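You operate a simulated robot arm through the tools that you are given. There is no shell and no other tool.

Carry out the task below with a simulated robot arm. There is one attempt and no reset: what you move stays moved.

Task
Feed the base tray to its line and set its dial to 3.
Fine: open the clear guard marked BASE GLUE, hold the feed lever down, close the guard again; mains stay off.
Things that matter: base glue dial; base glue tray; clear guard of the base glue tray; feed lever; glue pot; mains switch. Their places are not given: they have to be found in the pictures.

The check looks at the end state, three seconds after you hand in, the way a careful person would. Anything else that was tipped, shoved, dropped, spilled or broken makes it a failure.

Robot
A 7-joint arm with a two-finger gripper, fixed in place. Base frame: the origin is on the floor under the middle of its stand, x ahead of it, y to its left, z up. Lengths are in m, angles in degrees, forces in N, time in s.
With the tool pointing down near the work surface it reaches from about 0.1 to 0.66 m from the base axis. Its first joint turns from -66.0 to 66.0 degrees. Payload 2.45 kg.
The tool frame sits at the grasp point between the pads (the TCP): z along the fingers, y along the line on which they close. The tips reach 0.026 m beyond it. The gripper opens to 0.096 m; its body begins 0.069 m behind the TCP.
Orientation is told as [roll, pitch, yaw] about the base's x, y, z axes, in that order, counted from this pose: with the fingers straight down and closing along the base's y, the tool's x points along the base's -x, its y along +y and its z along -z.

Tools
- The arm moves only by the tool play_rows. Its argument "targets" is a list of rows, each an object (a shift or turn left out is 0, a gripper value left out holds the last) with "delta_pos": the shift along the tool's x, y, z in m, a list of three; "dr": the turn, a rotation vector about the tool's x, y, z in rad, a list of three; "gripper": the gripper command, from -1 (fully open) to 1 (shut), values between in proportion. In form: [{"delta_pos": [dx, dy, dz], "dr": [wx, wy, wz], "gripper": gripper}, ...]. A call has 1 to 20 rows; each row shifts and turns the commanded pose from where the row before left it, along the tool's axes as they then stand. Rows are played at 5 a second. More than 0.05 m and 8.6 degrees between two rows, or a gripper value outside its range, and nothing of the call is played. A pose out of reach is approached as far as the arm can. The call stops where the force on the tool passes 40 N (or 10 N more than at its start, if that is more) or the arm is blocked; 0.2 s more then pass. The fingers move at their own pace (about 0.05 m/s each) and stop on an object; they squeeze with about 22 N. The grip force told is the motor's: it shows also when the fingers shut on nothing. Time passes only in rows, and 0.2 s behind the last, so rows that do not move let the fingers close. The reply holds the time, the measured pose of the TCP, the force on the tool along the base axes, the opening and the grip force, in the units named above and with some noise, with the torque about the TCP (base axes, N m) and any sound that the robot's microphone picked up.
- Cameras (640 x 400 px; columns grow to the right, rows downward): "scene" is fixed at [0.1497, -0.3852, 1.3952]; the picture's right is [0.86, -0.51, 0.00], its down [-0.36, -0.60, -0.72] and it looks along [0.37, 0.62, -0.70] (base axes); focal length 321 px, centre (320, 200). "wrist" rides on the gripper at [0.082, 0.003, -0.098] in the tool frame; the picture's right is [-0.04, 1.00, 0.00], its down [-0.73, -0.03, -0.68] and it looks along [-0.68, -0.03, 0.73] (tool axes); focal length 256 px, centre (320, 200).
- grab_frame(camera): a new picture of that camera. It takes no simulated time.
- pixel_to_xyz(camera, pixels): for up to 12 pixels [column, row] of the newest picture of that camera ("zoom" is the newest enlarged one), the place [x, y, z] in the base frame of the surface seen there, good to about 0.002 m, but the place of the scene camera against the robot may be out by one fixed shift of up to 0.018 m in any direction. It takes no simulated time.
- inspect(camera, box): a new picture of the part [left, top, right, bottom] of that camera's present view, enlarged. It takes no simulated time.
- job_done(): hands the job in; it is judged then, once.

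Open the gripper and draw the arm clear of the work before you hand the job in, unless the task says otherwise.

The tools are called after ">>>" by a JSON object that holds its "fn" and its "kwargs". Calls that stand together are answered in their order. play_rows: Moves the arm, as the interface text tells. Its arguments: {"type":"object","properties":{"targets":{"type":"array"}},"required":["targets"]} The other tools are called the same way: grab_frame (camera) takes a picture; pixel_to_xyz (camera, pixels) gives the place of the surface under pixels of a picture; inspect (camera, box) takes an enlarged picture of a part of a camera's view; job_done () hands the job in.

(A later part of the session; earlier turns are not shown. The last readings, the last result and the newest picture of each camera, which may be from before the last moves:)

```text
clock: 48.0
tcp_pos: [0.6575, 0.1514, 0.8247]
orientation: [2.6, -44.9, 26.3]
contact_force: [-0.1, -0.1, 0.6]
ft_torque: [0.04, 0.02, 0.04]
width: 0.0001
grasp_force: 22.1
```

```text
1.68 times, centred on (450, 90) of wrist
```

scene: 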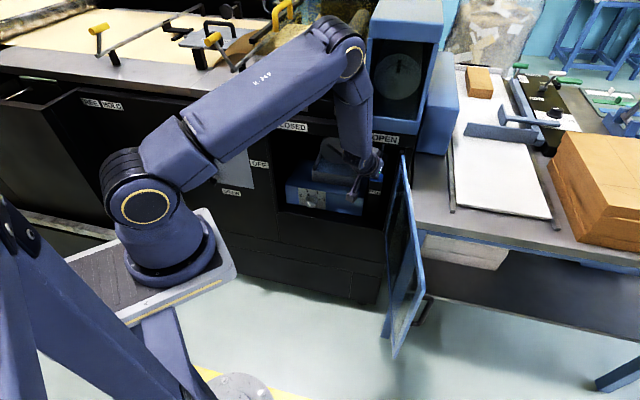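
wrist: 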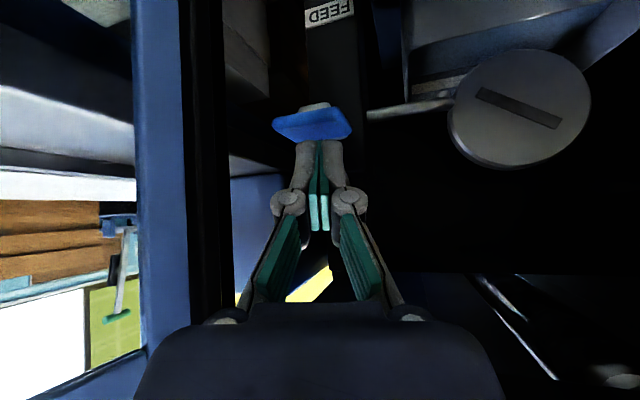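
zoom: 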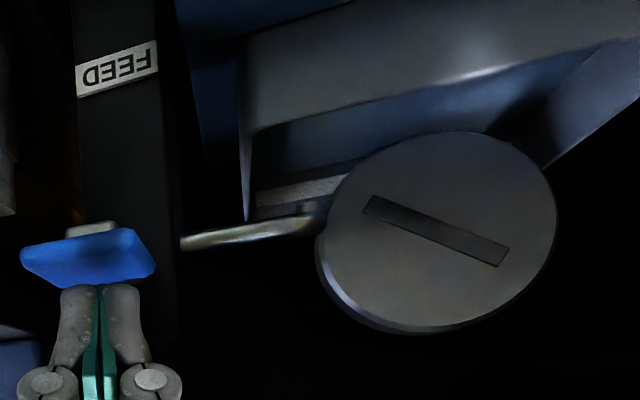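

The wrist camera sees the tray's inside and its back-wall band even in this pose. I measure baseline surface and band heights there.

>>> {"fn": "pixel_to_xyz", "kwargs": {"camera": "zoom", "pixels": [[330, 130], [420, 105], [280, 150], [310, 162], [300, 172], [300, 184], [300, 195], [300, 205], [270, 212], [330, 182], [260, 130], [400, 80]]}}

>>> {"fn": "inspect", "kwargs": {"camera": "wrist", "box": [390, 50, 490, 140]}}

>>> {"fn": "pixel_to_xyz", "kwargs": {"camera": "scene", "pixels": [[320, 167], [326, 165], [312, 168], [320, 172], [322, 176], [345, 181]]}}

```text
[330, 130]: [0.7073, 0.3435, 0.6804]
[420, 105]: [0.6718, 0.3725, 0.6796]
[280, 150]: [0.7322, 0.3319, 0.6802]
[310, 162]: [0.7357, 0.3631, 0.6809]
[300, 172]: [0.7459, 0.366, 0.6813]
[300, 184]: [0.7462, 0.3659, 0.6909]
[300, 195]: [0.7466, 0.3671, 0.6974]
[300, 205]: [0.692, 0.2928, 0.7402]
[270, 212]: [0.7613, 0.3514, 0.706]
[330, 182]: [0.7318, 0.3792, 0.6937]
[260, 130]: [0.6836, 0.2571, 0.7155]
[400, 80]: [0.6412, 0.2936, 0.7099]
```

```text
4.44 times, centred on (440, 95) of wrist
```

zoom: 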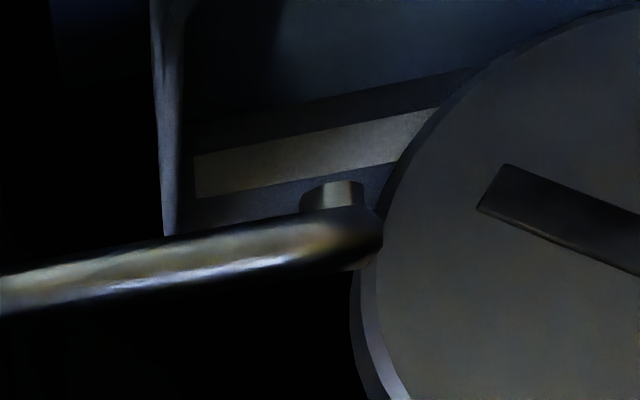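

```text
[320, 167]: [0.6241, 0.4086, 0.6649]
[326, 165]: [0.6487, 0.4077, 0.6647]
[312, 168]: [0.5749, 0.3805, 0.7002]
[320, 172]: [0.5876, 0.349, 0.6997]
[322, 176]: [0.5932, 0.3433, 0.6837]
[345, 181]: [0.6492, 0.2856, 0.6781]
```

Surface is at z≈0.680 and the band on the back wall spans about 0.688–0.698 (its line); rim ~0.712. I make a first short press of the lever (3 cm down, then straight back up) to learn its stroke and the flow rate.

>>> {"fn": "play_rows", "kwargs": {"targets": [{"delta_pos": [0.00703, -0.0003, 0.0071]}, {"delta_pos": [0.00703, -0.0003, 0.0071]}, {"delta_pos": [0.00703, -0.0003, 0.0071]}]}}

>>> {"fn": "grab_frame", "kwargs": {"camera": "wrist"}}

>>> {"fn": "inspect", "kwargs": {"camera": "wrist", "box": [260, 0, 640, 180]}}

>>> {"fn": "pixel_to_xyz", "kwargs": {"camera": "zoom", "pixels": [[330, 130], [420, 105], [280, 150], [310, 162]]}}

```text
clock: 48.8
tcp_pos: [0.6574, 0.1538, 0.7961]
orientation: [2.7, -44.9, 26.1]
contact_force: [1.3, -1.1, 4.8]
ft_torque: [0.05, -0.06, -0.01]
width: 0.0
grasp_force: 21.8
```

```text
taken
```

wrist: 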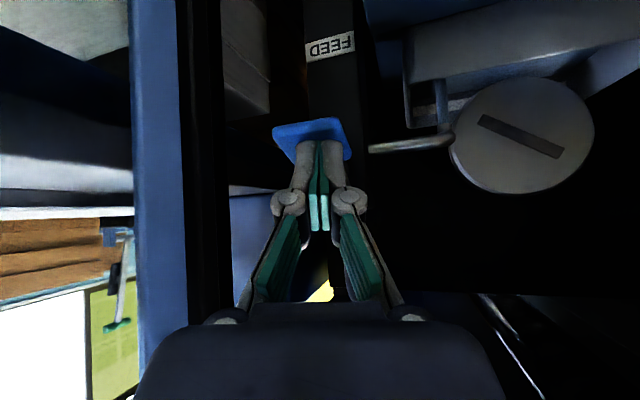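

```text
1.68 times, centred on (450, 90) of wrist
```

zoom: 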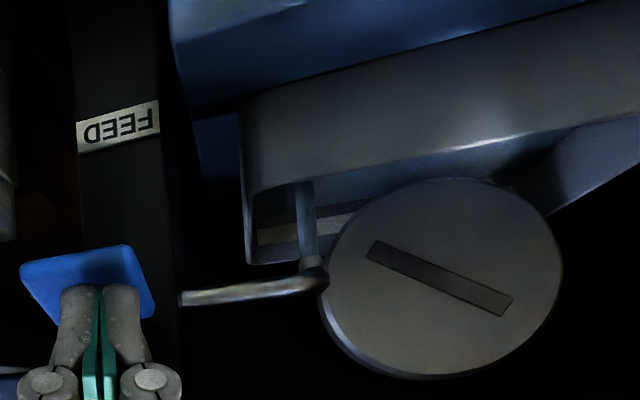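

```text
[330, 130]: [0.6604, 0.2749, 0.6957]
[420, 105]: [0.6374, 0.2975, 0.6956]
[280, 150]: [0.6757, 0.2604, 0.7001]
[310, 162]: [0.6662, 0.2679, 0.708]
```

The lever is down under light force (5 N) and a stream runs from the spout (zoom (305,215)) into the tray. Time is standing still, so I measure the surface now.

>>> {"fn": "pixel_to_xyz", "kwargs": {"camera": "zoom", "pixels": [[350, 172], [400, 165], [275, 200], [275, 215], [275, 225], [275, 235], [275, 243], [340, 215], [450, 155], [305, 215]]}}

>>> {"fn": "inspect", "kwargs": {"camera": "wrist", "box": [395, 70, 475, 130]}}

>>> {"fn": "inspect", "kwargs": {"camera": "scene", "box": [290, 120, 410, 220]}}

>>> {"fn": "pixel_to_xyz", "kwargs": {"camera": "scene", "pixels": [[320, 167], [326, 165], [318, 169]]}}

```text
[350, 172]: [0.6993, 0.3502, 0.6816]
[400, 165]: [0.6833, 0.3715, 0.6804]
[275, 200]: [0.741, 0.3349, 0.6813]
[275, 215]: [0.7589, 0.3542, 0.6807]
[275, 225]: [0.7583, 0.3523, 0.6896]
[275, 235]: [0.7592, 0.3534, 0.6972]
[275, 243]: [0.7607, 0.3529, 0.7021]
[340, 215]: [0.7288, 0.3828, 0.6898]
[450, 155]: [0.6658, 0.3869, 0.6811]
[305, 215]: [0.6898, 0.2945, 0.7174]
```

```text
6.67 times, centred on (435, 100) of wrist
```

zoom: 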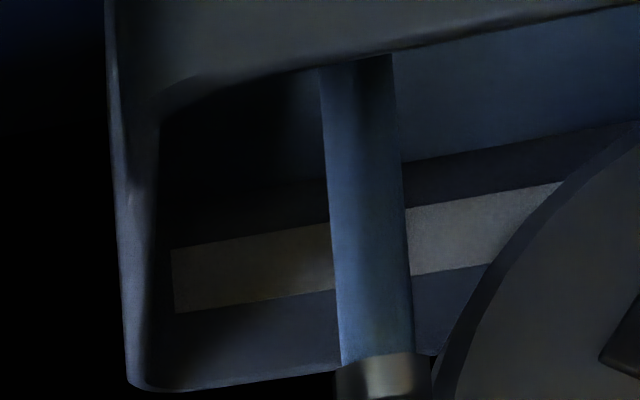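

```text
4.00 times, centred on (350, 170) of scene
```

zoom: 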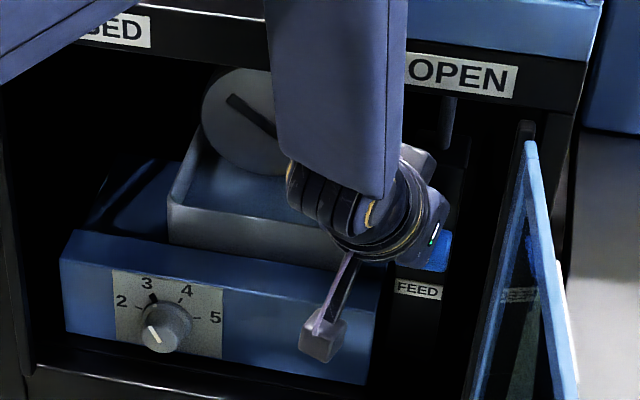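

```text
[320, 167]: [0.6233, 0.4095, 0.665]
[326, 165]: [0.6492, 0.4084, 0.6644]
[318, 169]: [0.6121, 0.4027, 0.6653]
```

Flow is slow so far (surface ≈0.681). I hold the lever for one more second and measure again.

>>> {"fn": "play_rows", "kwargs": {"targets": [{"delta_pos": [0, 0, 0]}, {"delta_pos": [0, 0, 0]}, {"delta_pos": [0, 0, 0]}, {"delta_pos": [0, 0, 0]}]}}

>>> {"fn": "inspect", "kwargs": {"camera": "wrist", "box": [395, 70, 475, 130]}}

>>> {"fn": "pixel_to_xyz", "kwargs": {"camera": "zoom", "pixels": [[450, 120], [550, 90], [250, 150], [220, 220], [220, 240], [220, 280], [450, 170], [450, 185], [450, 220], [500, 130]]}}

>>> {"fn": "grab_frame", "kwargs": {"camera": "scene"}}

>>> {"fn": "pixel_to_xyz", "kwargs": {"camera": "scene", "pixels": [[320, 167], [326, 165], [318, 169]]}}

```text
clock: 49.8
tcp_pos: [0.6558, 0.1537, 0.796]
orientation: [2.7, -45.0, 26.0]
contact_force: [-0.2, 0.5, 4.6]
ft_torque: [0.02, -0.04, -0.01]
width: 0.0003
grasp_force: 21.9
```

```text
6.67 times, centred on (435, 100) of wrist
```

zoom: 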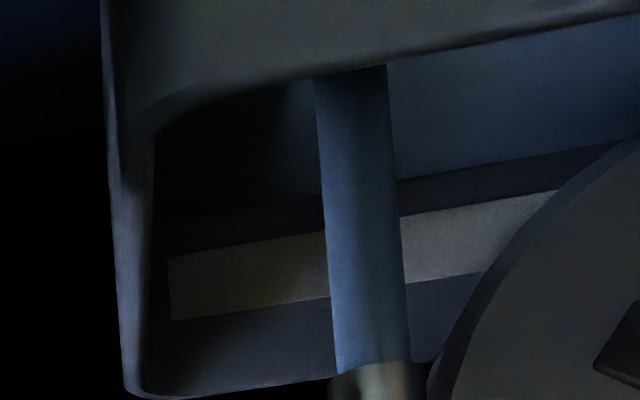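

```text
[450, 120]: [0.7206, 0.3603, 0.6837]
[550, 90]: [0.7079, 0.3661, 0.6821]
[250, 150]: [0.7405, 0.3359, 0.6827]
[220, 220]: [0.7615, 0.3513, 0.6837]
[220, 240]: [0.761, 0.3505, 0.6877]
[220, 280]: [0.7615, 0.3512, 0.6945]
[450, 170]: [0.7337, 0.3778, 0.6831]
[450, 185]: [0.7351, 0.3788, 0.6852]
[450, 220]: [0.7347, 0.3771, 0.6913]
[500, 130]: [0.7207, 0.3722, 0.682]
```

```text
taken
```

scene: 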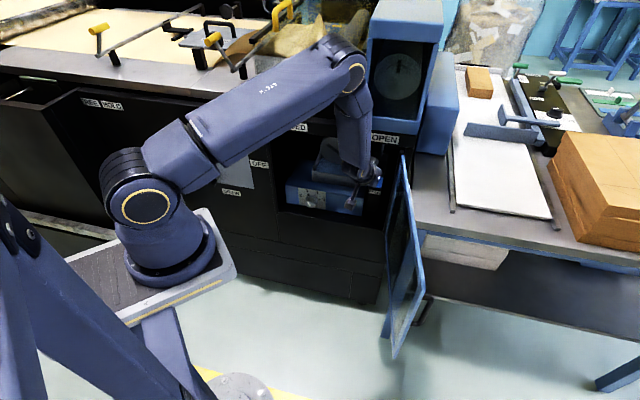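

```text
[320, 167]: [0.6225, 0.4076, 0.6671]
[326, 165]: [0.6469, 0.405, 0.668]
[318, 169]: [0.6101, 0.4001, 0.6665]
```

The surface rose about 2 mm in the last second (now ≈0.683; band 0.689–0.700). I hold two more seconds and re-measure.

>>> {"fn": "play_rows", "kwargs": {"targets": [{"delta_pos": [0, 0, 0]}, {"delta_pos": [0, 0, 0]}, {"delta_pos": [0, 0, 0]}, {"delta_pos": [0, 0, 0]}, {"delta_pos": [0, 0, 0]}, {"delta_pos": [0, 0, 0]}, {"delta_pos": [0, 0, 0]}, {"delta_pos": [0, 0, 0]}, {"delta_pos": [0, 0, 0]}]}}

>>> {"fn": "inspect", "kwargs": {"camera": "wrist", "box": [395, 70, 475, 130]}}

>>> {"fn": "pixel_to_xyz", "kwargs": {"camera": "zoom", "pixels": [[450, 120], [550, 90], [250, 150], [220, 220], [220, 240], [220, 280], [450, 170], [450, 185], [450, 220], [500, 130], [220, 310], [220, 340]]}}

>>> {"fn": "grab_frame", "kwargs": {"camera": "scene"}}

>>> {"fn": "pixel_to_xyz", "kwargs": {"camera": "scene", "pixels": [[320, 167], [326, 165], [318, 169]]}}

```text
clock: 51.8
tcp_pos: [0.6569, 0.1531, 0.7936]
orientation: [2.6, -45.0, 26.1]
contact_force: [-1.4, -1.2, 3.4]
ft_torque: [0.0, 0.04, -0.01]
width: 0.0
grasp_force: 21.8
```

```text
6.67 times, centred on (435, 100) of wrist
```

zoom: 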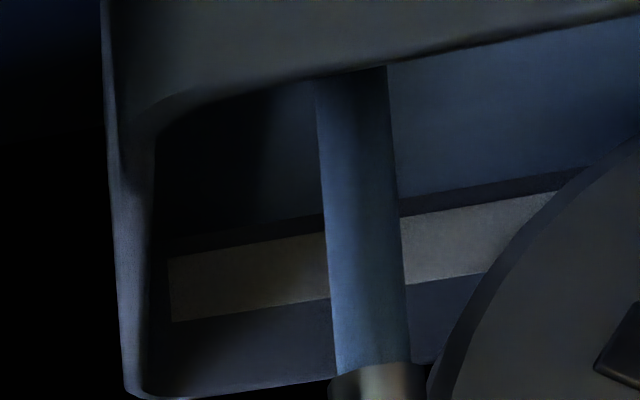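

```text
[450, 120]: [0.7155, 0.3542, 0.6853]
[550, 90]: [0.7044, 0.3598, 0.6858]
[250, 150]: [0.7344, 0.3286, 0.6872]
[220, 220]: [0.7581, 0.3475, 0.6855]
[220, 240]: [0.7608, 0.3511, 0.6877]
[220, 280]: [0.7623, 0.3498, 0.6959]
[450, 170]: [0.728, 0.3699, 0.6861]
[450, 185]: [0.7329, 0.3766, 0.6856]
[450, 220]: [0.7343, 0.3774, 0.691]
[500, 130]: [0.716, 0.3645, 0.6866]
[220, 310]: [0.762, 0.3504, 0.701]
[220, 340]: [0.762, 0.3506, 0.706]
```

```text
taken
```

scene: 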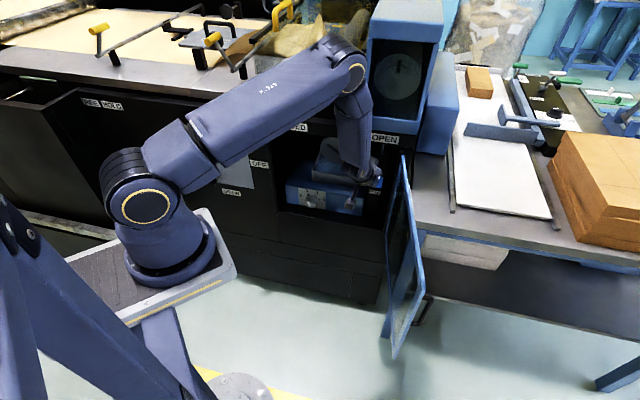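

```text
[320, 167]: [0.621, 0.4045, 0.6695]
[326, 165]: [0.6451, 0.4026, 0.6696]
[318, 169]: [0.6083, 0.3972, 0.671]
```

Now ≈0.686, rising ~1.5 mm/s; the gap to the band's lower edge is about 2.4 mm and the band is ~11 mm high. I hold another 3.4 s and check.

>>> {"fn": "play_rows", "kwargs": {"targets": [{"delta_pos": [0, 0, 0]}, {"delta_pos": [0, 0, 0]}, {"delta_pos": [0, 0, 0]}, {"delta_pos": [0, 0, 0]}, {"delta_pos": [0, 0, 0]}, {"delta_pos": [0, 0, 0]}, {"delta_pos": [0, 0, 0]}, {"delta_pos": [0, 0, 0]}, {"delta_pos": [0, 0, 0]}, {"delta_pos": [0, 0, 0]}, {"delta_pos": [0, 0, 0]}, {"delta_pos": [0, 0, 0]}, {"delta_pos": [0, 0, 0]}, {"delta_pos": [0, 0, 0]}, {"delta_pos": [0, 0, 0]}, {"delta_pos": [0, 0, 0]}]}}

>>> {"fn": "inspect", "kwargs": {"camera": "wrist", "box": [395, 70, 475, 130]}}

>>> {"fn": "pixel_to_xyz", "kwargs": {"camera": "zoom", "pixels": [[450, 120], [550, 90], [250, 150], [220, 220], [220, 240], [220, 280], [450, 170], [450, 185], [450, 220], [500, 130], [220, 310], [220, 340]]}}

>>> {"fn": "grab_frame", "kwargs": {"camera": "scene"}}

>>> {"fn": "pixel_to_xyz", "kwargs": {"camera": "scene", "pixels": [[320, 167], [326, 165], [318, 169]]}}

```text
clock: 55.2
tcp_pos: [0.6575, 0.1524, 0.7964]
orientation: [2.6, -44.8, 26.1]
contact_force: [-0.9, -2.2, 3.3]
ft_torque: [0.0, 0.03, -0.02]
width: 0.0001
grasp_force: 21.5
```

```text
6.67 times, centred on (435, 100) of wrist
```

zoom: 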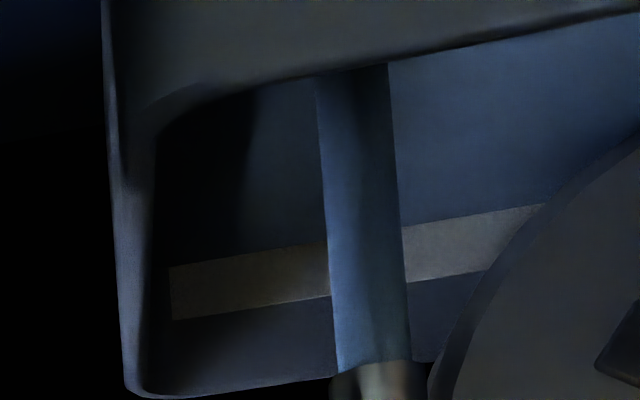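

```text
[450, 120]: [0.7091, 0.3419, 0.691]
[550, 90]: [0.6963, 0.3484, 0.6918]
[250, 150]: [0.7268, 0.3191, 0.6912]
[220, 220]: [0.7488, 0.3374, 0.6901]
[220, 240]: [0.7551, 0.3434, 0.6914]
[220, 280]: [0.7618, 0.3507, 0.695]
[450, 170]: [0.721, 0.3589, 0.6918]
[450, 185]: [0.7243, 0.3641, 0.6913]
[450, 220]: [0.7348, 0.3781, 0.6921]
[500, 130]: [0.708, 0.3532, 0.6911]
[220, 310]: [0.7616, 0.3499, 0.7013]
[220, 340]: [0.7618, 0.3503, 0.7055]
```

```text
taken
```

scene: 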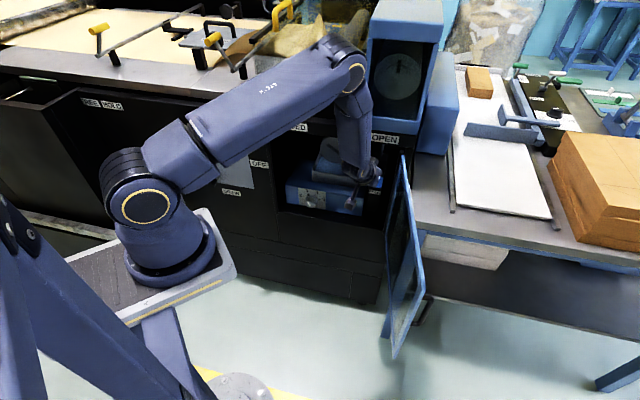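

```text
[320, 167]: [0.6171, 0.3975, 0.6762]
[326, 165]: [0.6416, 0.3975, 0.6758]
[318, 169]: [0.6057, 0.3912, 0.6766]
```

Surface ≈0.6913, just over the band's lower edge; middle of the band is ≈0.695. I hold 1.4 s more and check before releasing.

>>> {"fn": "play_rows", "kwargs": {"targets": [{"delta_pos": [0, 0, 0]}, {"delta_pos": [0, 0, 0]}, {"delta_pos": [0, 0, 0]}, {"delta_pos": [0, 0, 0]}, {"delta_pos": [0, 0, 0]}, {"delta_pos": [0, 0, 0]}]}}

>>> {"fn": "inspect", "kwargs": {"camera": "wrist", "box": [395, 70, 475, 130]}}

>>> {"fn": "pixel_to_xyz", "kwargs": {"camera": "zoom", "pixels": [[450, 120], [550, 90], [250, 150], [220, 220], [220, 240], [220, 280], [450, 170], [450, 185], [450, 220], [500, 130], [220, 310], [220, 260]]}}

>>> {"fn": "grab_frame", "kwargs": {"camera": "scene"}}

>>> {"fn": "pixel_to_xyz", "kwargs": {"camera": "scene", "pixels": [[320, 167], [326, 165], [318, 169]]}}

```text
clock: 56.6
tcp_pos: [0.6569, 0.1536, 0.7958]
orientation: [2.6, -44.9, 26.1]
contact_force: [-1.0, -1.0, 4.3]
ft_torque: [0.04, 0.01, 0.0]
width: 0.0
grasp_force: 21.9
```

```text
6.67 times, centred on (435, 100) of wrist
```

zoom: 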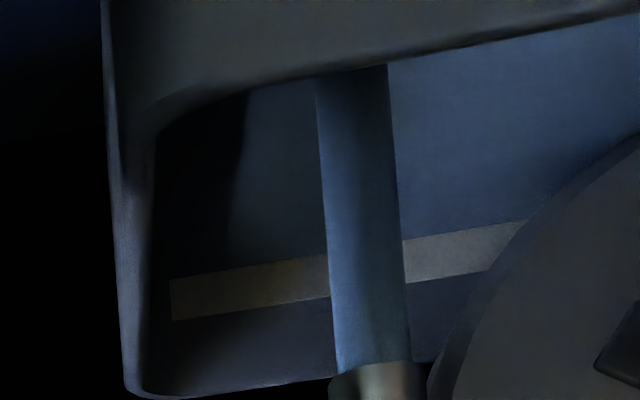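

```text
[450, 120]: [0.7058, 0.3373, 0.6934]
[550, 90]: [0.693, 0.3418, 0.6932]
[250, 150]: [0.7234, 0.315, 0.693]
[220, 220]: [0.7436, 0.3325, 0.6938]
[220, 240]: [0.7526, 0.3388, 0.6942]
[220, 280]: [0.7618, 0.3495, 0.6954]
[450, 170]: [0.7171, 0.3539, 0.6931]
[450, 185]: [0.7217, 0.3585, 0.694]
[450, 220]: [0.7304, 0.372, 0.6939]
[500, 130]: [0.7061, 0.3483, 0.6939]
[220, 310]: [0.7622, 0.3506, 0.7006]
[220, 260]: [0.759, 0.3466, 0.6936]
```

```text
taken
```

scene: 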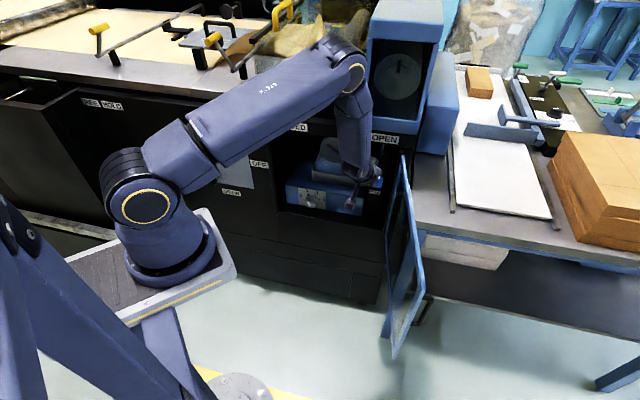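

```text
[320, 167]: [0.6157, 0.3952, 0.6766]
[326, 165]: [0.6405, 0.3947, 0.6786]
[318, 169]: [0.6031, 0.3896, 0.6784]
```

Surface ≈0.6936, about a third up the band. I hold 0.4 s more and then lift off the lever and back out, which should leave it near mid-line.

>>> {"fn": "play_rows", "kwargs": {"targets": [{"delta_pos": [0, 0, 0]}, {"delta_pos": [0, 0, 0]}, {"delta_pos": [-0.0105, 0.0005, -0.0106]}, {"delta_pos": [-0.0105, 0.0005, -0.0106]}, {"delta_pos": [-0.0053, 0.0003, -0.0053]}]}}

>>> {"fn": "grab_frame", "kwargs": {"camera": "wrist"}}

>>> {"fn": "inspect", "kwargs": {"camera": "wrist", "box": [260, 0, 640, 180]}}

>>> {"fn": "inspect", "kwargs": {"camera": "wrist", "box": [390, 50, 490, 140]}}

```text
clock: 57.8
tcp_pos: [0.6572, 0.1526, 0.8324]
orientation: [2.8, -44.8, 26.1]
contact_force: [0.7, -0.1, -1.1]
ft_torque: [0.0, -0.01, 0.01]
width: 0.0
grasp_force: 28.9
```

```text
taken
```

wrist: 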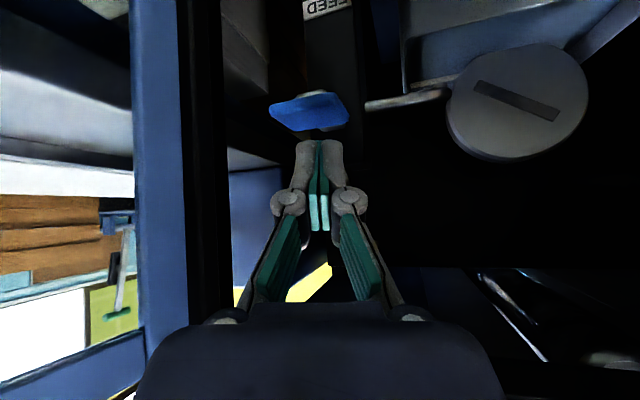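

```text
1.68 times, centred on (450, 90) of wrist
```

zoom: 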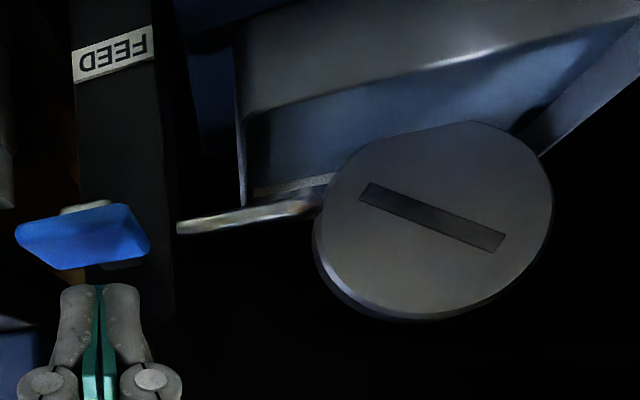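

```text
4.44 times, centred on (440, 95) of wrist
```

zoom: 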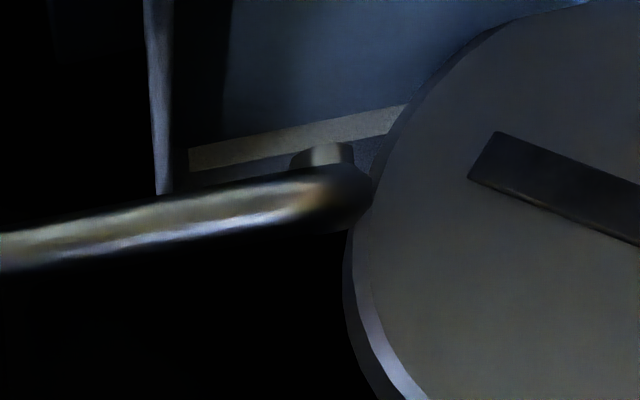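

The lever sprang back, the stream stopped, and the surface now stands about halfway up the band. I confirm the height by measurement.

>>> {"fn": "pixel_to_xyz", "kwargs": {"camera": "zoom", "pixels": [[330, 60], [300, 100], [250, 115], [380, 60], [230, 150], [230, 162], [300, 135], [360, 120]]}}

>>> {"fn": "pixel_to_xyz", "kwargs": {"camera": "scene", "pixels": [[320, 167], [326, 165], [318, 169]]}}

>>> {"fn": "grab_frame", "kwargs": {"camera": "scene"}}

```text
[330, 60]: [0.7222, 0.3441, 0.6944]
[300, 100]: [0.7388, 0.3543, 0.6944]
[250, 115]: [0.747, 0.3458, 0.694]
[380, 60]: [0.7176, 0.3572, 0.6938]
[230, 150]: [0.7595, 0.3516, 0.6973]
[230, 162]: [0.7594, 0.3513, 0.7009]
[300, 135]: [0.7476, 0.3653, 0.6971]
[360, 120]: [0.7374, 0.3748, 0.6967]
```

```text
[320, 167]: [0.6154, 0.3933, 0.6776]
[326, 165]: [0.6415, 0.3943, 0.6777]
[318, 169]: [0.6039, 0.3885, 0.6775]
```

```text
taken
```

scene: 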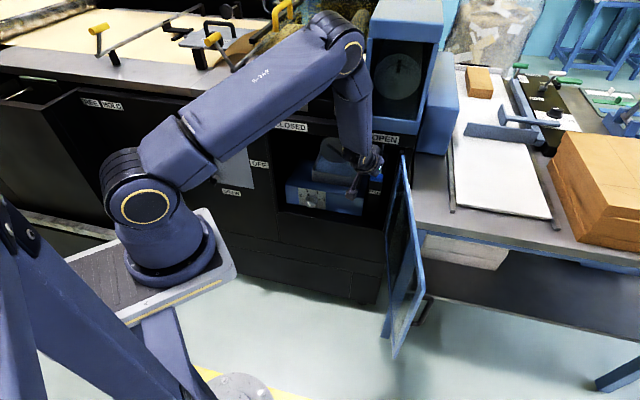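

Level ≈0.694 against a band of 0.689–0.700: at the line. Now I back out of the recess along the tool axis and pitch the tool steeper for closing the guard.

>>> {"fn": "play_rows", "kwargs": {"targets": [{"delta_pos": [0, 0, -0.025]}, {"delta_pos": [0, 0, -0.035]}, {"delta_pos": [0, 0, -0.035]}, {"delta_pos": [0, 0, -0.035]}, {"dr": [0, 0.131, 0]}, {"dr": [0, 0.131, 0]}, {"dr": [0, 0.131, 0]}]}}

>>> {"fn": "grab_frame", "kwargs": {"camera": "wrist"}}

>>> {"fn": "grab_frame", "kwargs": {"camera": "scene"}}

```text
clock: 59.4
tcp_pos: [0.5778, 0.1084, 0.9237]
orientation: [2.0, -22.3, 27.2]
contact_force: [-0.4, -0.3, -0.2]
ft_torque: [0.01, 0.0, -0.03]
width: 0.0
grasp_force: 28.9
```

```text
taken
```

wrist: 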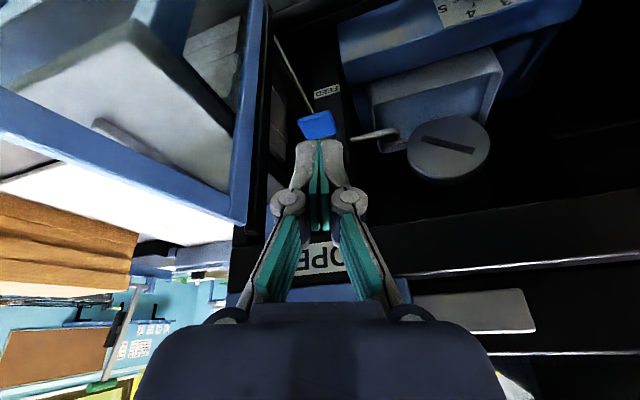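

```text
taken
```

scene: 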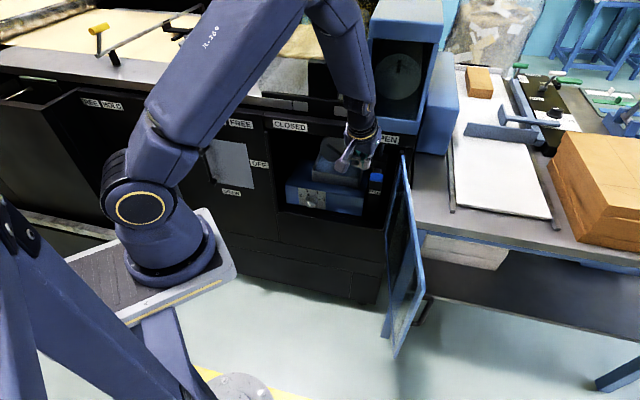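

I rise and cross above the open guard to its outer side, toward about (0.585,-0.194), well above its top edge.

>>> {"fn": "play_rows", "kwargs": {"targets": [{"delta_pos": [-0.0099, 0.0008, -0.024]}, {"delta_pos": [-0.0099, 0.0008, -0.024]}, {"delta_pos": [0.0153, -0.0338, -0.0074]}, {"delta_pos": [0.0153, -0.0338, -0.0074]}, {"delta_pos": [0.0153, -0.0338, -0.0074]}, {"delta_pos": [0.0153, -0.0338, -0.0074]}, {"delta_pos": [0.0153, -0.0338, -0.0074]}, {"delta_pos": [0.0153, -0.0338, -0.0074]}, {"delta_pos": [0.0153, -0.0338, -0.0074]}, {"delta_pos": [0.0153, -0.0338, -0.0074]}]}}

>>> {"fn": "grab_frame", "kwargs": {"camera": "wrist"}}

>>> {"fn": "grab_frame", "kwargs": {"camera": "scene"}}

```text
clock: 61.6
tcp_pos: [0.5861, -0.1972, 0.9771]
orientation: [2.0, -22.3, 27.3]
contact_force: [-0.5, 0.2, -0.4]
ft_torque: [-0.01, 0.01, -0.01]
width: 0.0
grasp_force: 28.6
```

```text
taken
```

wrist: 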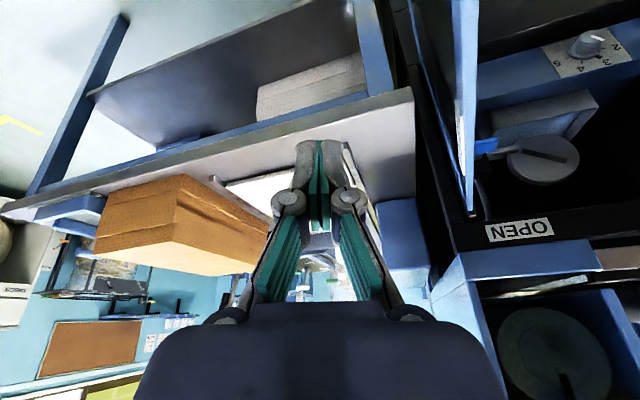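

```text
taken
```

scene: 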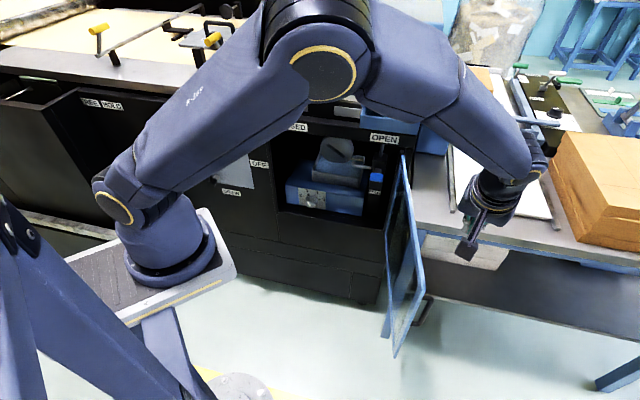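

I'm on the outer side, 8 cm right of the door. I lower the closed fingers to z≈0.865 (above the handle, below the guard's top).

>>> {"fn": "play_rows", "kwargs": {"targets": [{"delta_pos": [0.0106, -0.0009, 0.0259]}, {"delta_pos": [0.0106, -0.0009, 0.0259]}, {"delta_pos": [0.0106, -0.0009, 0.0259]}, {"delta_pos": [0.0106, -0.0009, 0.0259]}]}}

>>> {"fn": "grab_frame", "kwargs": {"camera": "wrist"}}

>>> {"fn": "inspect", "kwargs": {"camera": "scene", "box": [340, 100, 580, 360]}}

```text
clock: 62.6
tcp_pos: [0.5839, -0.1961, 0.864]
orientation: [2.0, -22.4, 27.4]
contact_force: [0.3, 0.5, -0.4]
ft_torque: [-0.02, -0.02, 0.0]
width: 0.0001
grasp_force: 28.8
```

```text
taken
```

wrist: 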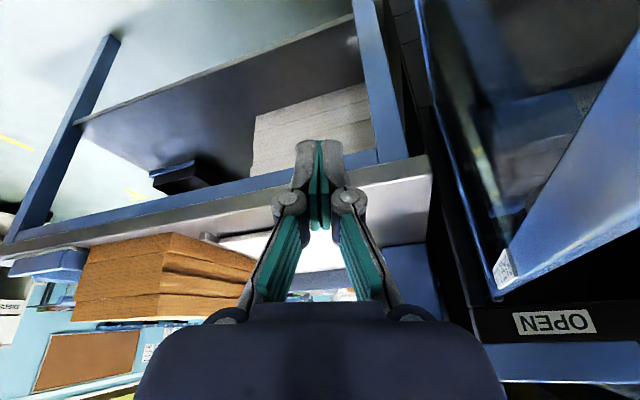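

```text
1.54 times, centred on (460, 230) of scene
```

zoom: 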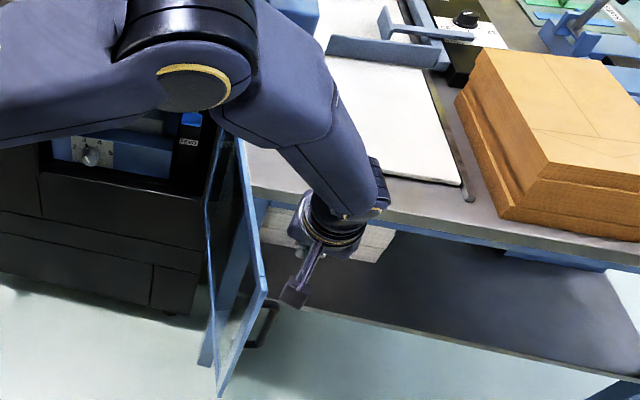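

The fingers are beside the door's outer face. I sweep left to push the guard toward closed, first to about 75°.

>>> {"fn": "play_rows", "kwargs": {"targets": [{"delta_pos": [0.0104, 0.0212, -0.0035]}, {"delta_pos": [0.0104, 0.0212, -0.0035]}, {"delta_pos": [0.0104, 0.0212, -0.0035]}, {"delta_pos": [0.0104, 0.0212, -0.0035]}, {"delta_pos": [0.0056, 0.0189, -0.0016]}, {"delta_pos": [0.0056, 0.0189, -0.0016]}, {"delta_pos": [0.0056, 0.0189, -0.0016]}, {"delta_pos": [0.0056, 0.0189, -0.0016]}]}}

>>> {"fn": "grab_frame", "kwargs": {"camera": "wrist"}}

>>> {"fn": "grab_frame", "kwargs": {"camera": "scene"}}

```text
clock: 64.4
tcp_pos: [0.4499, -0.0845, 0.8637]
orientation: [2.0, -22.4, 27.3]
contact_force: [0.2, -0.3, 0.3]
ft_torque: [-0.03, -0.03, -0.01]
width: 0.0
grasp_force: 28.4
```

```text
taken
```

wrist: 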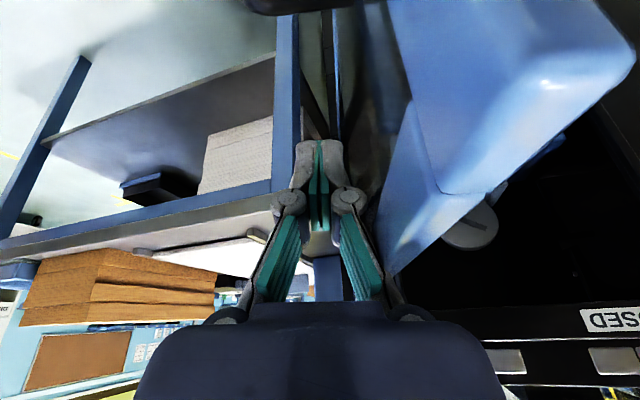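

```text
taken
```

scene: 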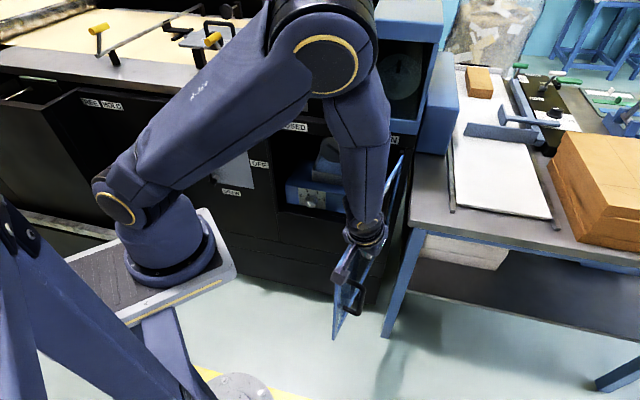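

The guard follows (about 75°). I continue pushing it round to about 45°.

>>> {"fn": "play_rows", "kwargs": {"targets": [{"delta_pos": [0.0009, 0.0197, 0.0003]}, {"delta_pos": [0.0009, 0.0197, 0.0003]}, {"delta_pos": [0.0009, 0.0197, 0.0003]}, {"delta_pos": [0.0009, 0.0197, 0.0003]}, {"delta_pos": [-0.0039, 0.0192, 0.0022]}, {"delta_pos": [-0.0039, 0.0192, 0.0022]}, {"delta_pos": [-0.0039, 0.0192, 0.0022]}, {"delta_pos": [-0.0039, 0.0192, 0.0022]}]}}

>>> {"fn": "grab_frame", "kwargs": {"camera": "wrist"}}

>>> {"fn": "grab_frame", "kwargs": {"camera": "scene"}}

```text
clock: 66.2
tcp_pos: [0.4008, 0.0605, 0.8601]
orientation: [2.1, -22.4, 27.2]
contact_force: [-0.1, 0.5, 0.4]
ft_torque: [-0.02, -0.01, 0.0]
width: 0.0
grasp_force: 28.6
out of reach, approached as far as the arm can: row 7, 8
```

```text
taken
```

wrist: 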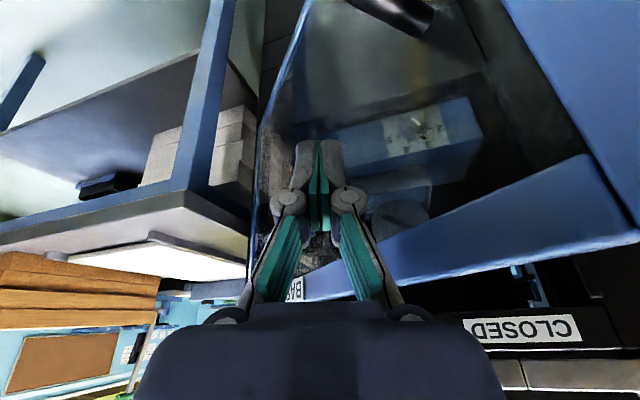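

```text
taken
```

scene: 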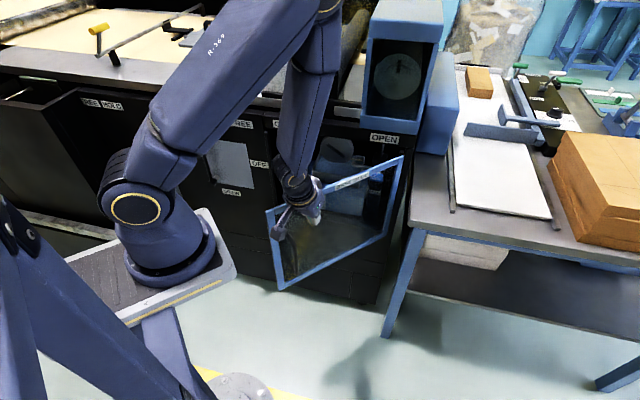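

The guard is at about 40°. I now push mainly inward (toward the machine) to swing it nearly shut.

>>> {"fn": "play_rows", "kwargs": {"targets": [{"delta_pos": [-0.0195, 0.0117, 0.0084]}, {"delta_pos": [-0.0195, 0.0117, 0.0084]}, {"delta_pos": [-0.0195, 0.0117, 0.0084]}, {"delta_pos": [-0.0195, 0.0117, 0.0084]}, {"delta_pos": [-0.0195, 0.0117, 0.0084]}]}}

>>> {"fn": "grab_frame", "kwargs": {"camera": "wrist"}}

>>> {"fn": "grab_frame", "kwargs": {"camera": "scene"}}

```text
clock: 67.4
tcp_pos: [0.4664, 0.1606, 0.8599]
orientation: [2.0, -22.3, 27.2]
contact_force: [0.4, -0.1, 0.8]
ft_torque: [-0.03, 0.01, -0.01]
width: 0.0
grasp_force: 28.3
```

```text
taken
```

wrist: 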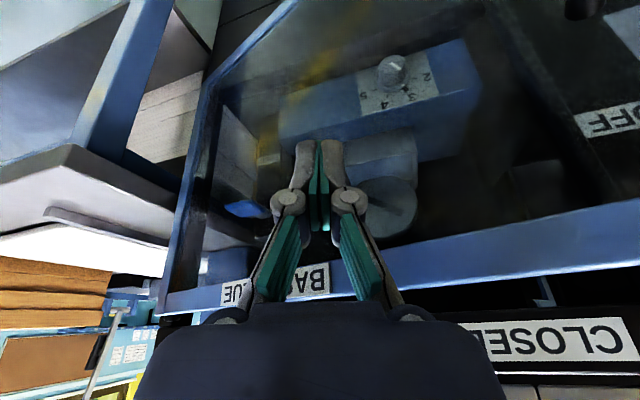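

```text
taken
```

scene: 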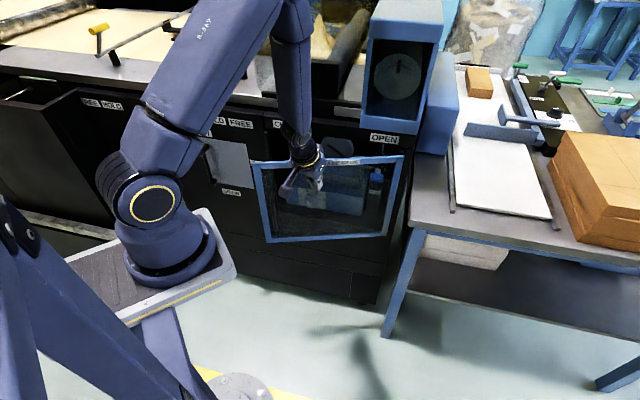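

The guard is at about 15–20°. I close the remaining gap slowly.

>>> {"fn": "play_rows", "kwargs": {"targets": [{"delta_pos": [-0.014, 0.0084, 0.006]}, {"delta_pos": [-0.014, 0.0084, 0.006]}, {"delta_pos": [-0.0098, 0.0059, 0.0042]}, {"delta_pos": [-0.0098, 0.0059, 0.0042]}]}}

>>> {"fn": "grab_frame", "kwargs": {"camera": "wrist"}}

>>> {"fn": "inspect", "kwargs": {"camera": "scene", "box": [240, 110, 420, 245]}}

```text
clock: 68.4
tcp_pos: [0.4982, 0.2119, 0.861]
orientation: [2.0, -22.4, 27.2]
contact_force: [0.2, -0.3, -0.2]
ft_torque: [-0.01, -0.03, -0.03]
width: 0.0
grasp_force: 28.7
```

```text
taken
```

wrist: 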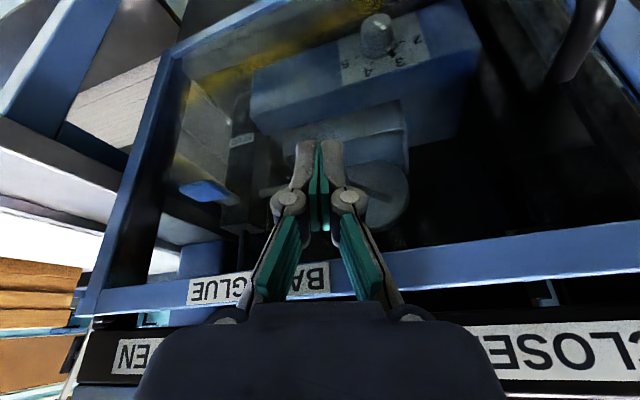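

```text
2.96 times, centred on (330, 178) of scene
```

zoom: 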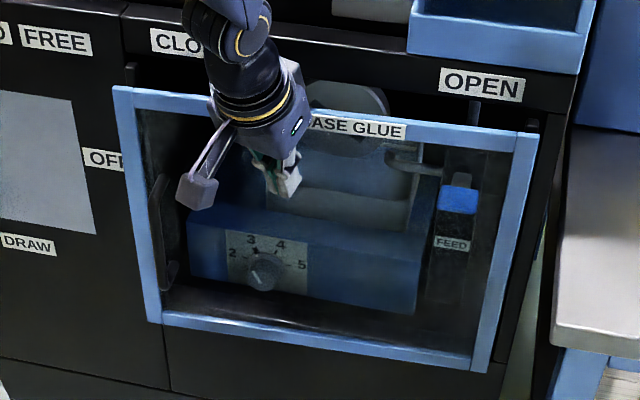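

Nearly shut now. I press on in small steps until contact force shows it is against its stop.

>>> {"fn": "play_rows", "kwargs": {"targets": [{"delta_pos": [-0.0075, 0.0025, 0.0032]}, {"delta_pos": [-0.0075, 0.0025, 0.0032]}, {"delta_pos": [-0.0045, 0.0015, 0.0019]}]}}

>>> {"fn": "grab_frame", "kwargs": {"camera": "wrist"}}

>>> {"fn": "inspect", "kwargs": {"camera": "scene", "box": [240, 110, 420, 245]}}

>>> {"fn": "pixel_to_xyz", "kwargs": {"camera": "scene", "pixels": [[264, 145], [269, 180], [276, 214], [384, 232], [398, 175]]}}

```text
clock: 69.2
tcp_pos: [0.5137, 0.2269, 0.861]
orientation: [2.0, -22.2, 27.3]
contact_force: [-5.2, -5.3, 3.3]
ft_torque: [-0.04, 0.07, 0.05]
width: 0.0002
grasp_force: 28.6
```

```text
taken
```

wrist: 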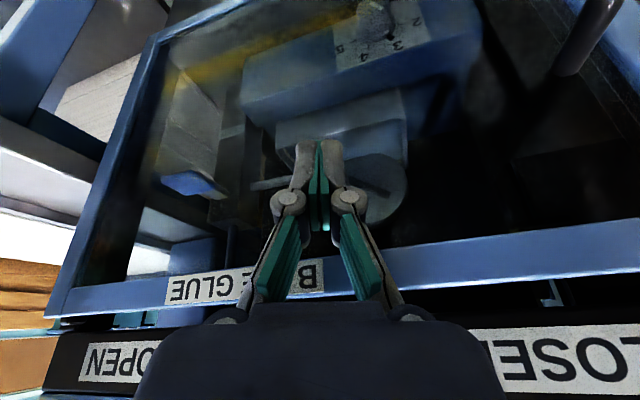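

```text
2.96 times, centred on (330, 178) of scene
```

zoom: 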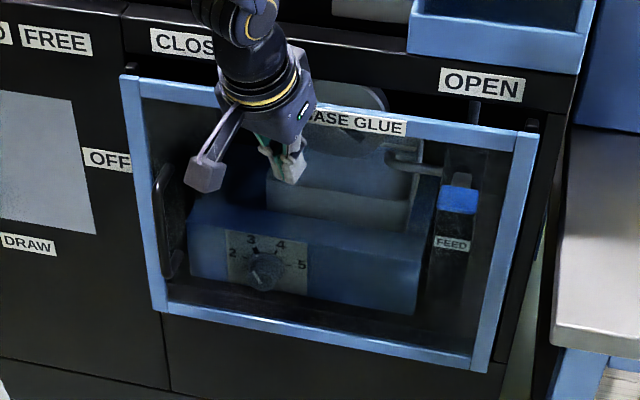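

```text
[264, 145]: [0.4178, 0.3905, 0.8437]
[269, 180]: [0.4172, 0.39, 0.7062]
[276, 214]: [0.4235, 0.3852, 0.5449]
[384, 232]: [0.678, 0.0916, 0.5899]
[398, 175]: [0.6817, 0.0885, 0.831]
```

Close to the original closed position (corner now ~(262.4,135.8) vs (262.5,134.5) originally) with 8 N contact. I press a few millimetres more to seat it.

>>> {"fn": "play_rows", "kwargs": {"targets": [{"delta_pos": [-0.003, 0.001, 0.0013]}, {"delta_pos": [-0.003, 0.001, 0.0013]}, {"delta_pos": [-0.003, 0.001, 0.0013]}]}}

>>> {"fn": "inspect", "kwargs": {"camera": "scene", "box": [250, 115, 300, 165]}}

>>> {"fn": "pixel_to_xyz", "kwargs": {"camera": "zoom", "pixels": [[160, 180], [175, 260], [190, 330], [120, 160], [230, 190]]}}

```text
clock: 69.7
tcp_pos: [0.5141, 0.2272, 0.8588]
orientation: [1.9, -21.3, 27.1]
contact_force: [-3.4, -4.1, -0.9]
ft_torque: [-0.06, 0.08, 0.02]
width: 0.0001
grasp_force: 28.7
stopped in row 2: the force on the tool passed its limit at 45 N (the readings are from after the stop); the commanded pose is now the measured one
```

```text
8.00 times, centred on (275, 140) of scene
```

zoom: 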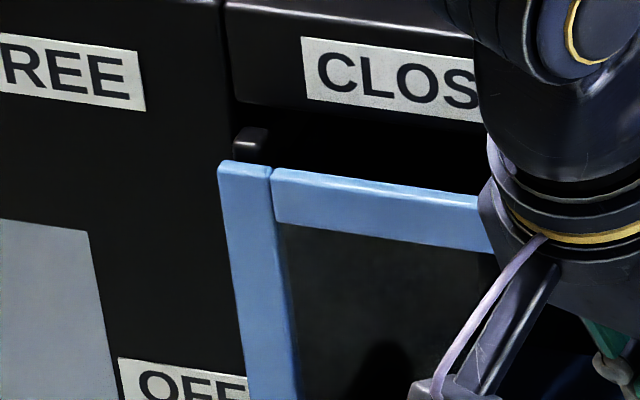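

```text
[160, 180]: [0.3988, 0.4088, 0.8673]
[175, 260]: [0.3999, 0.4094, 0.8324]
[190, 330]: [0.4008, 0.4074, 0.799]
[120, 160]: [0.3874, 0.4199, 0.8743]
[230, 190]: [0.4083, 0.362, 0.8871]
```

The force limit tripped without movement and the corner sits exactly at its original pixel (262.2,135.6): the guard is fully closed. I withdraw straight back, then rise and open the gripper.

>>> {"fn": "play_rows", "kwargs": {"targets": [{"delta_pos": [0.0176, -0.0059, -0.0074]}, {"delta_pos": [0.0264, -0.0088, -0.0112]}, {"delta_pos": [0.0264, -0.0088, -0.0112]}, {"delta_pos": [0.0264, -0.0088, -0.0112]}, {"delta_pos": [-0.0152, 0.0013, -0.037], "gripper": -1}, {"delta_pos": [-0.0152, 0.0013, -0.037]}, {"delta_pos": [-0.0152, 0.0013, -0.037]}, {"delta_pos": [-0.0152, 0.0013, -0.037]}, {"delta_pos": [0, -0.03, 0]}, {"delta_pos": [0, -0.03, 0]}, {"delta_pos": [0, -0.03, 0]}]}}

>>> {"fn": "grab_frame", "kwargs": {"camera": "wrist"}}

>>> {"fn": "grab_frame", "kwargs": {"camera": "scene"}}

```text
clock: 72.1
tcp_pos: [0.4821, 0.0704, 1.0176]
orientation: [1.9, -21.6, 27.2]
contact_force: [-0.4, 0.0, 0.0]
ft_torque: [0.0, 0.01, 0.03]
width: 0.0962
grasp_force: 0.1
```

```text
taken
```

wrist: 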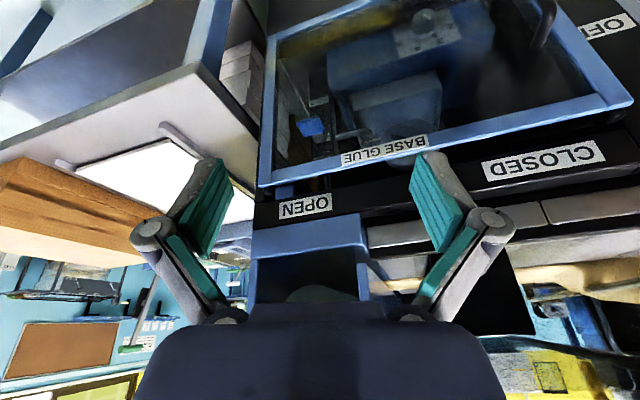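

```text
taken
```

scene: 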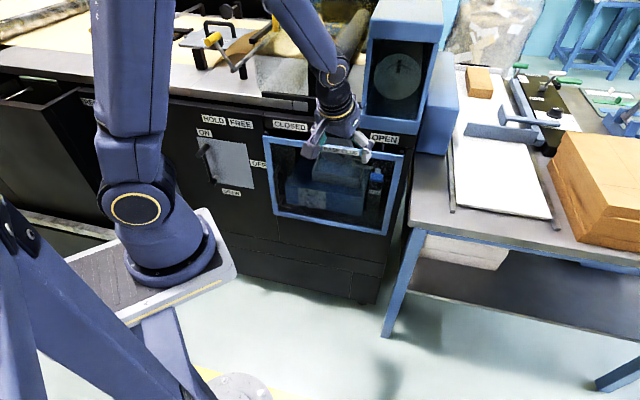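

The arm is clear and the gripper open. I draw it farther off to the side for an unobstructed final check of guard, dial, lever and level.

>>> {"fn": "play_rows", "kwargs": {"targets": [{"delta_pos": [0.0248, -0.0216, -0.0105]}, {"delta_pos": [0.0248, -0.0216, -0.0105]}, {"delta_pos": [0.0248, -0.0216, -0.0105]}, {"delta_pos": [0.0248, -0.0216, -0.0105]}, {"delta_pos": [0.0248, -0.0216, -0.0105]}, {"delta_pos": [0.0248, -0.0216, -0.0105]}]}}

>>> {"fn": "grab_frame", "kwargs": {"camera": "scene"}}

>>> {"fn": "inspect", "kwargs": {"camera": "scene", "box": [255, 115, 415, 245]}}

>>> {"fn": "inspect", "kwargs": {"camera": "scene", "box": [280, 175, 370, 225]}}

>>> {"fn": "inspect", "kwargs": {"camera": "scene", "box": [300, 132, 400, 195]}}

>>> {"fn": "pixel_to_xyz", "kwargs": {"camera": "zoom", "pixels": [[300, 230], [385, 235], [230, 260], [360, 178], [490, 275], [180, 220]]}}

```text
clock: 73.5
tcp_pos: [0.3983, -0.1208, 1.0177]
orientation: [1.9, -21.7, 27.2]
contact_force: [0.9, -0.6, 0.1]
ft_torque: [0.0, 0.01, 0.0]
width: 0.0962
grasp_force: 0.0
```

```text
taken
```

scene: 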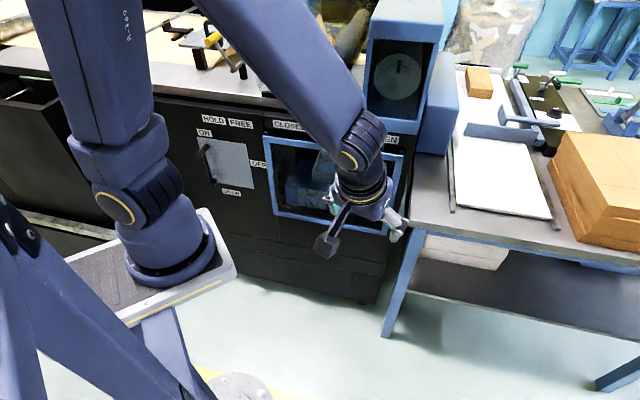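

```text
3.08 times, centred on (335, 180) of scene
```

zoom: 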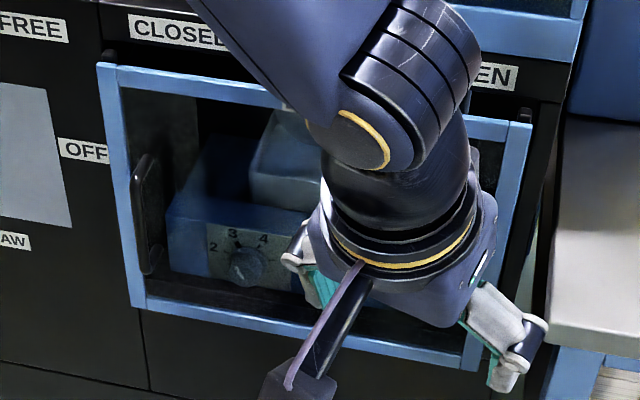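

```text
7.11 times, centred on (325, 200) of scene
```

zoom: 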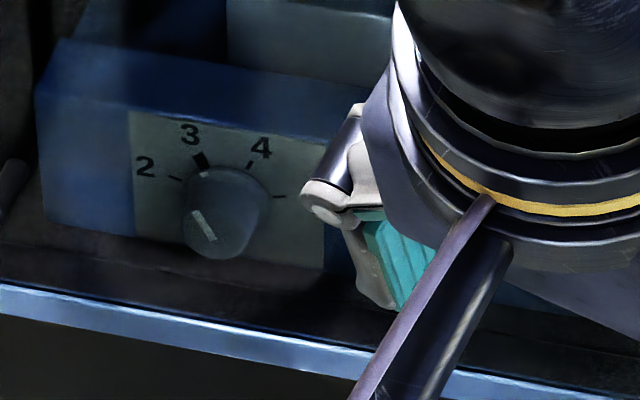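

```text
6.35 times, centred on (350, 164) of scene
```

zoom: 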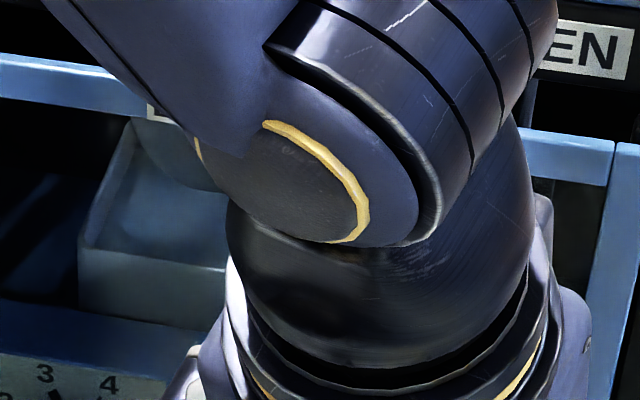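

```text
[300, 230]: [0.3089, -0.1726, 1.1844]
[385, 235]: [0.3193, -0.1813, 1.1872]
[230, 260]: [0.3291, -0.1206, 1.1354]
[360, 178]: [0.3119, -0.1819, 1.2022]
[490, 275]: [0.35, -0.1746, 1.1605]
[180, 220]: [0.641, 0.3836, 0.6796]
```

The dial reads 3, the guard is closed, and the surface measures ≈0.695. One last look through the wrist camera at lever and tray.

>>> {"fn": "grab_frame", "kwargs": {"camera": "wrist"}}

>>> {"fn": "inspect", "kwargs": {"camera": "scene", "box": [185, 105, 285, 205]}}

>>> {"fn": "inspect", "kwargs": {"camera": "wrist", "box": [300, 0, 640, 200]}}

```text
taken
```

wrist: 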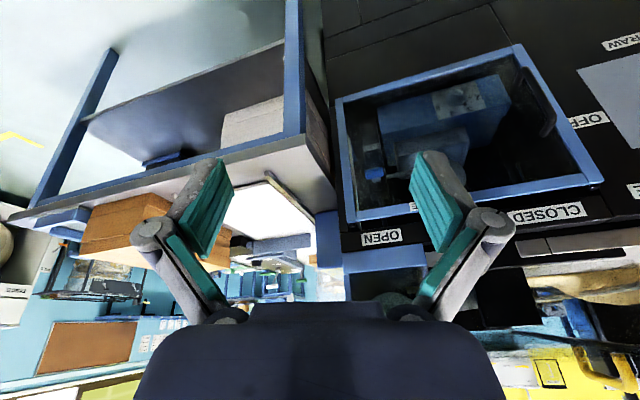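

```text
4.00 times, centred on (235, 155) of scene
```

zoom: 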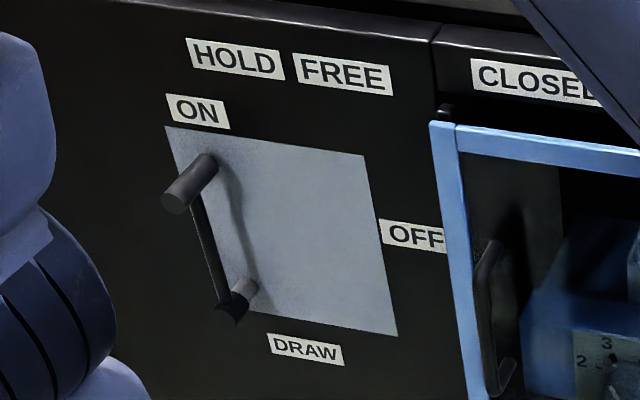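

```text
1.88 times, centred on (470, 100) of wrist
```

zoom: 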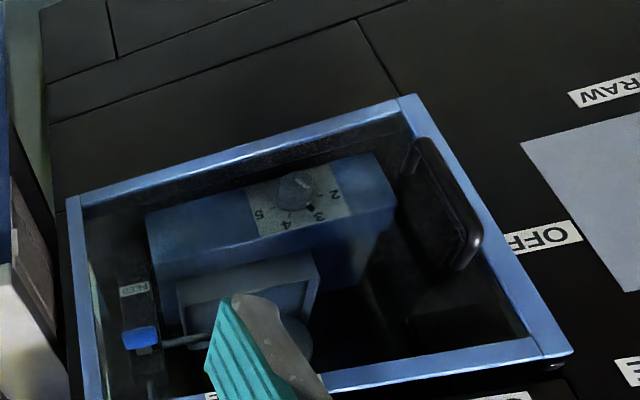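

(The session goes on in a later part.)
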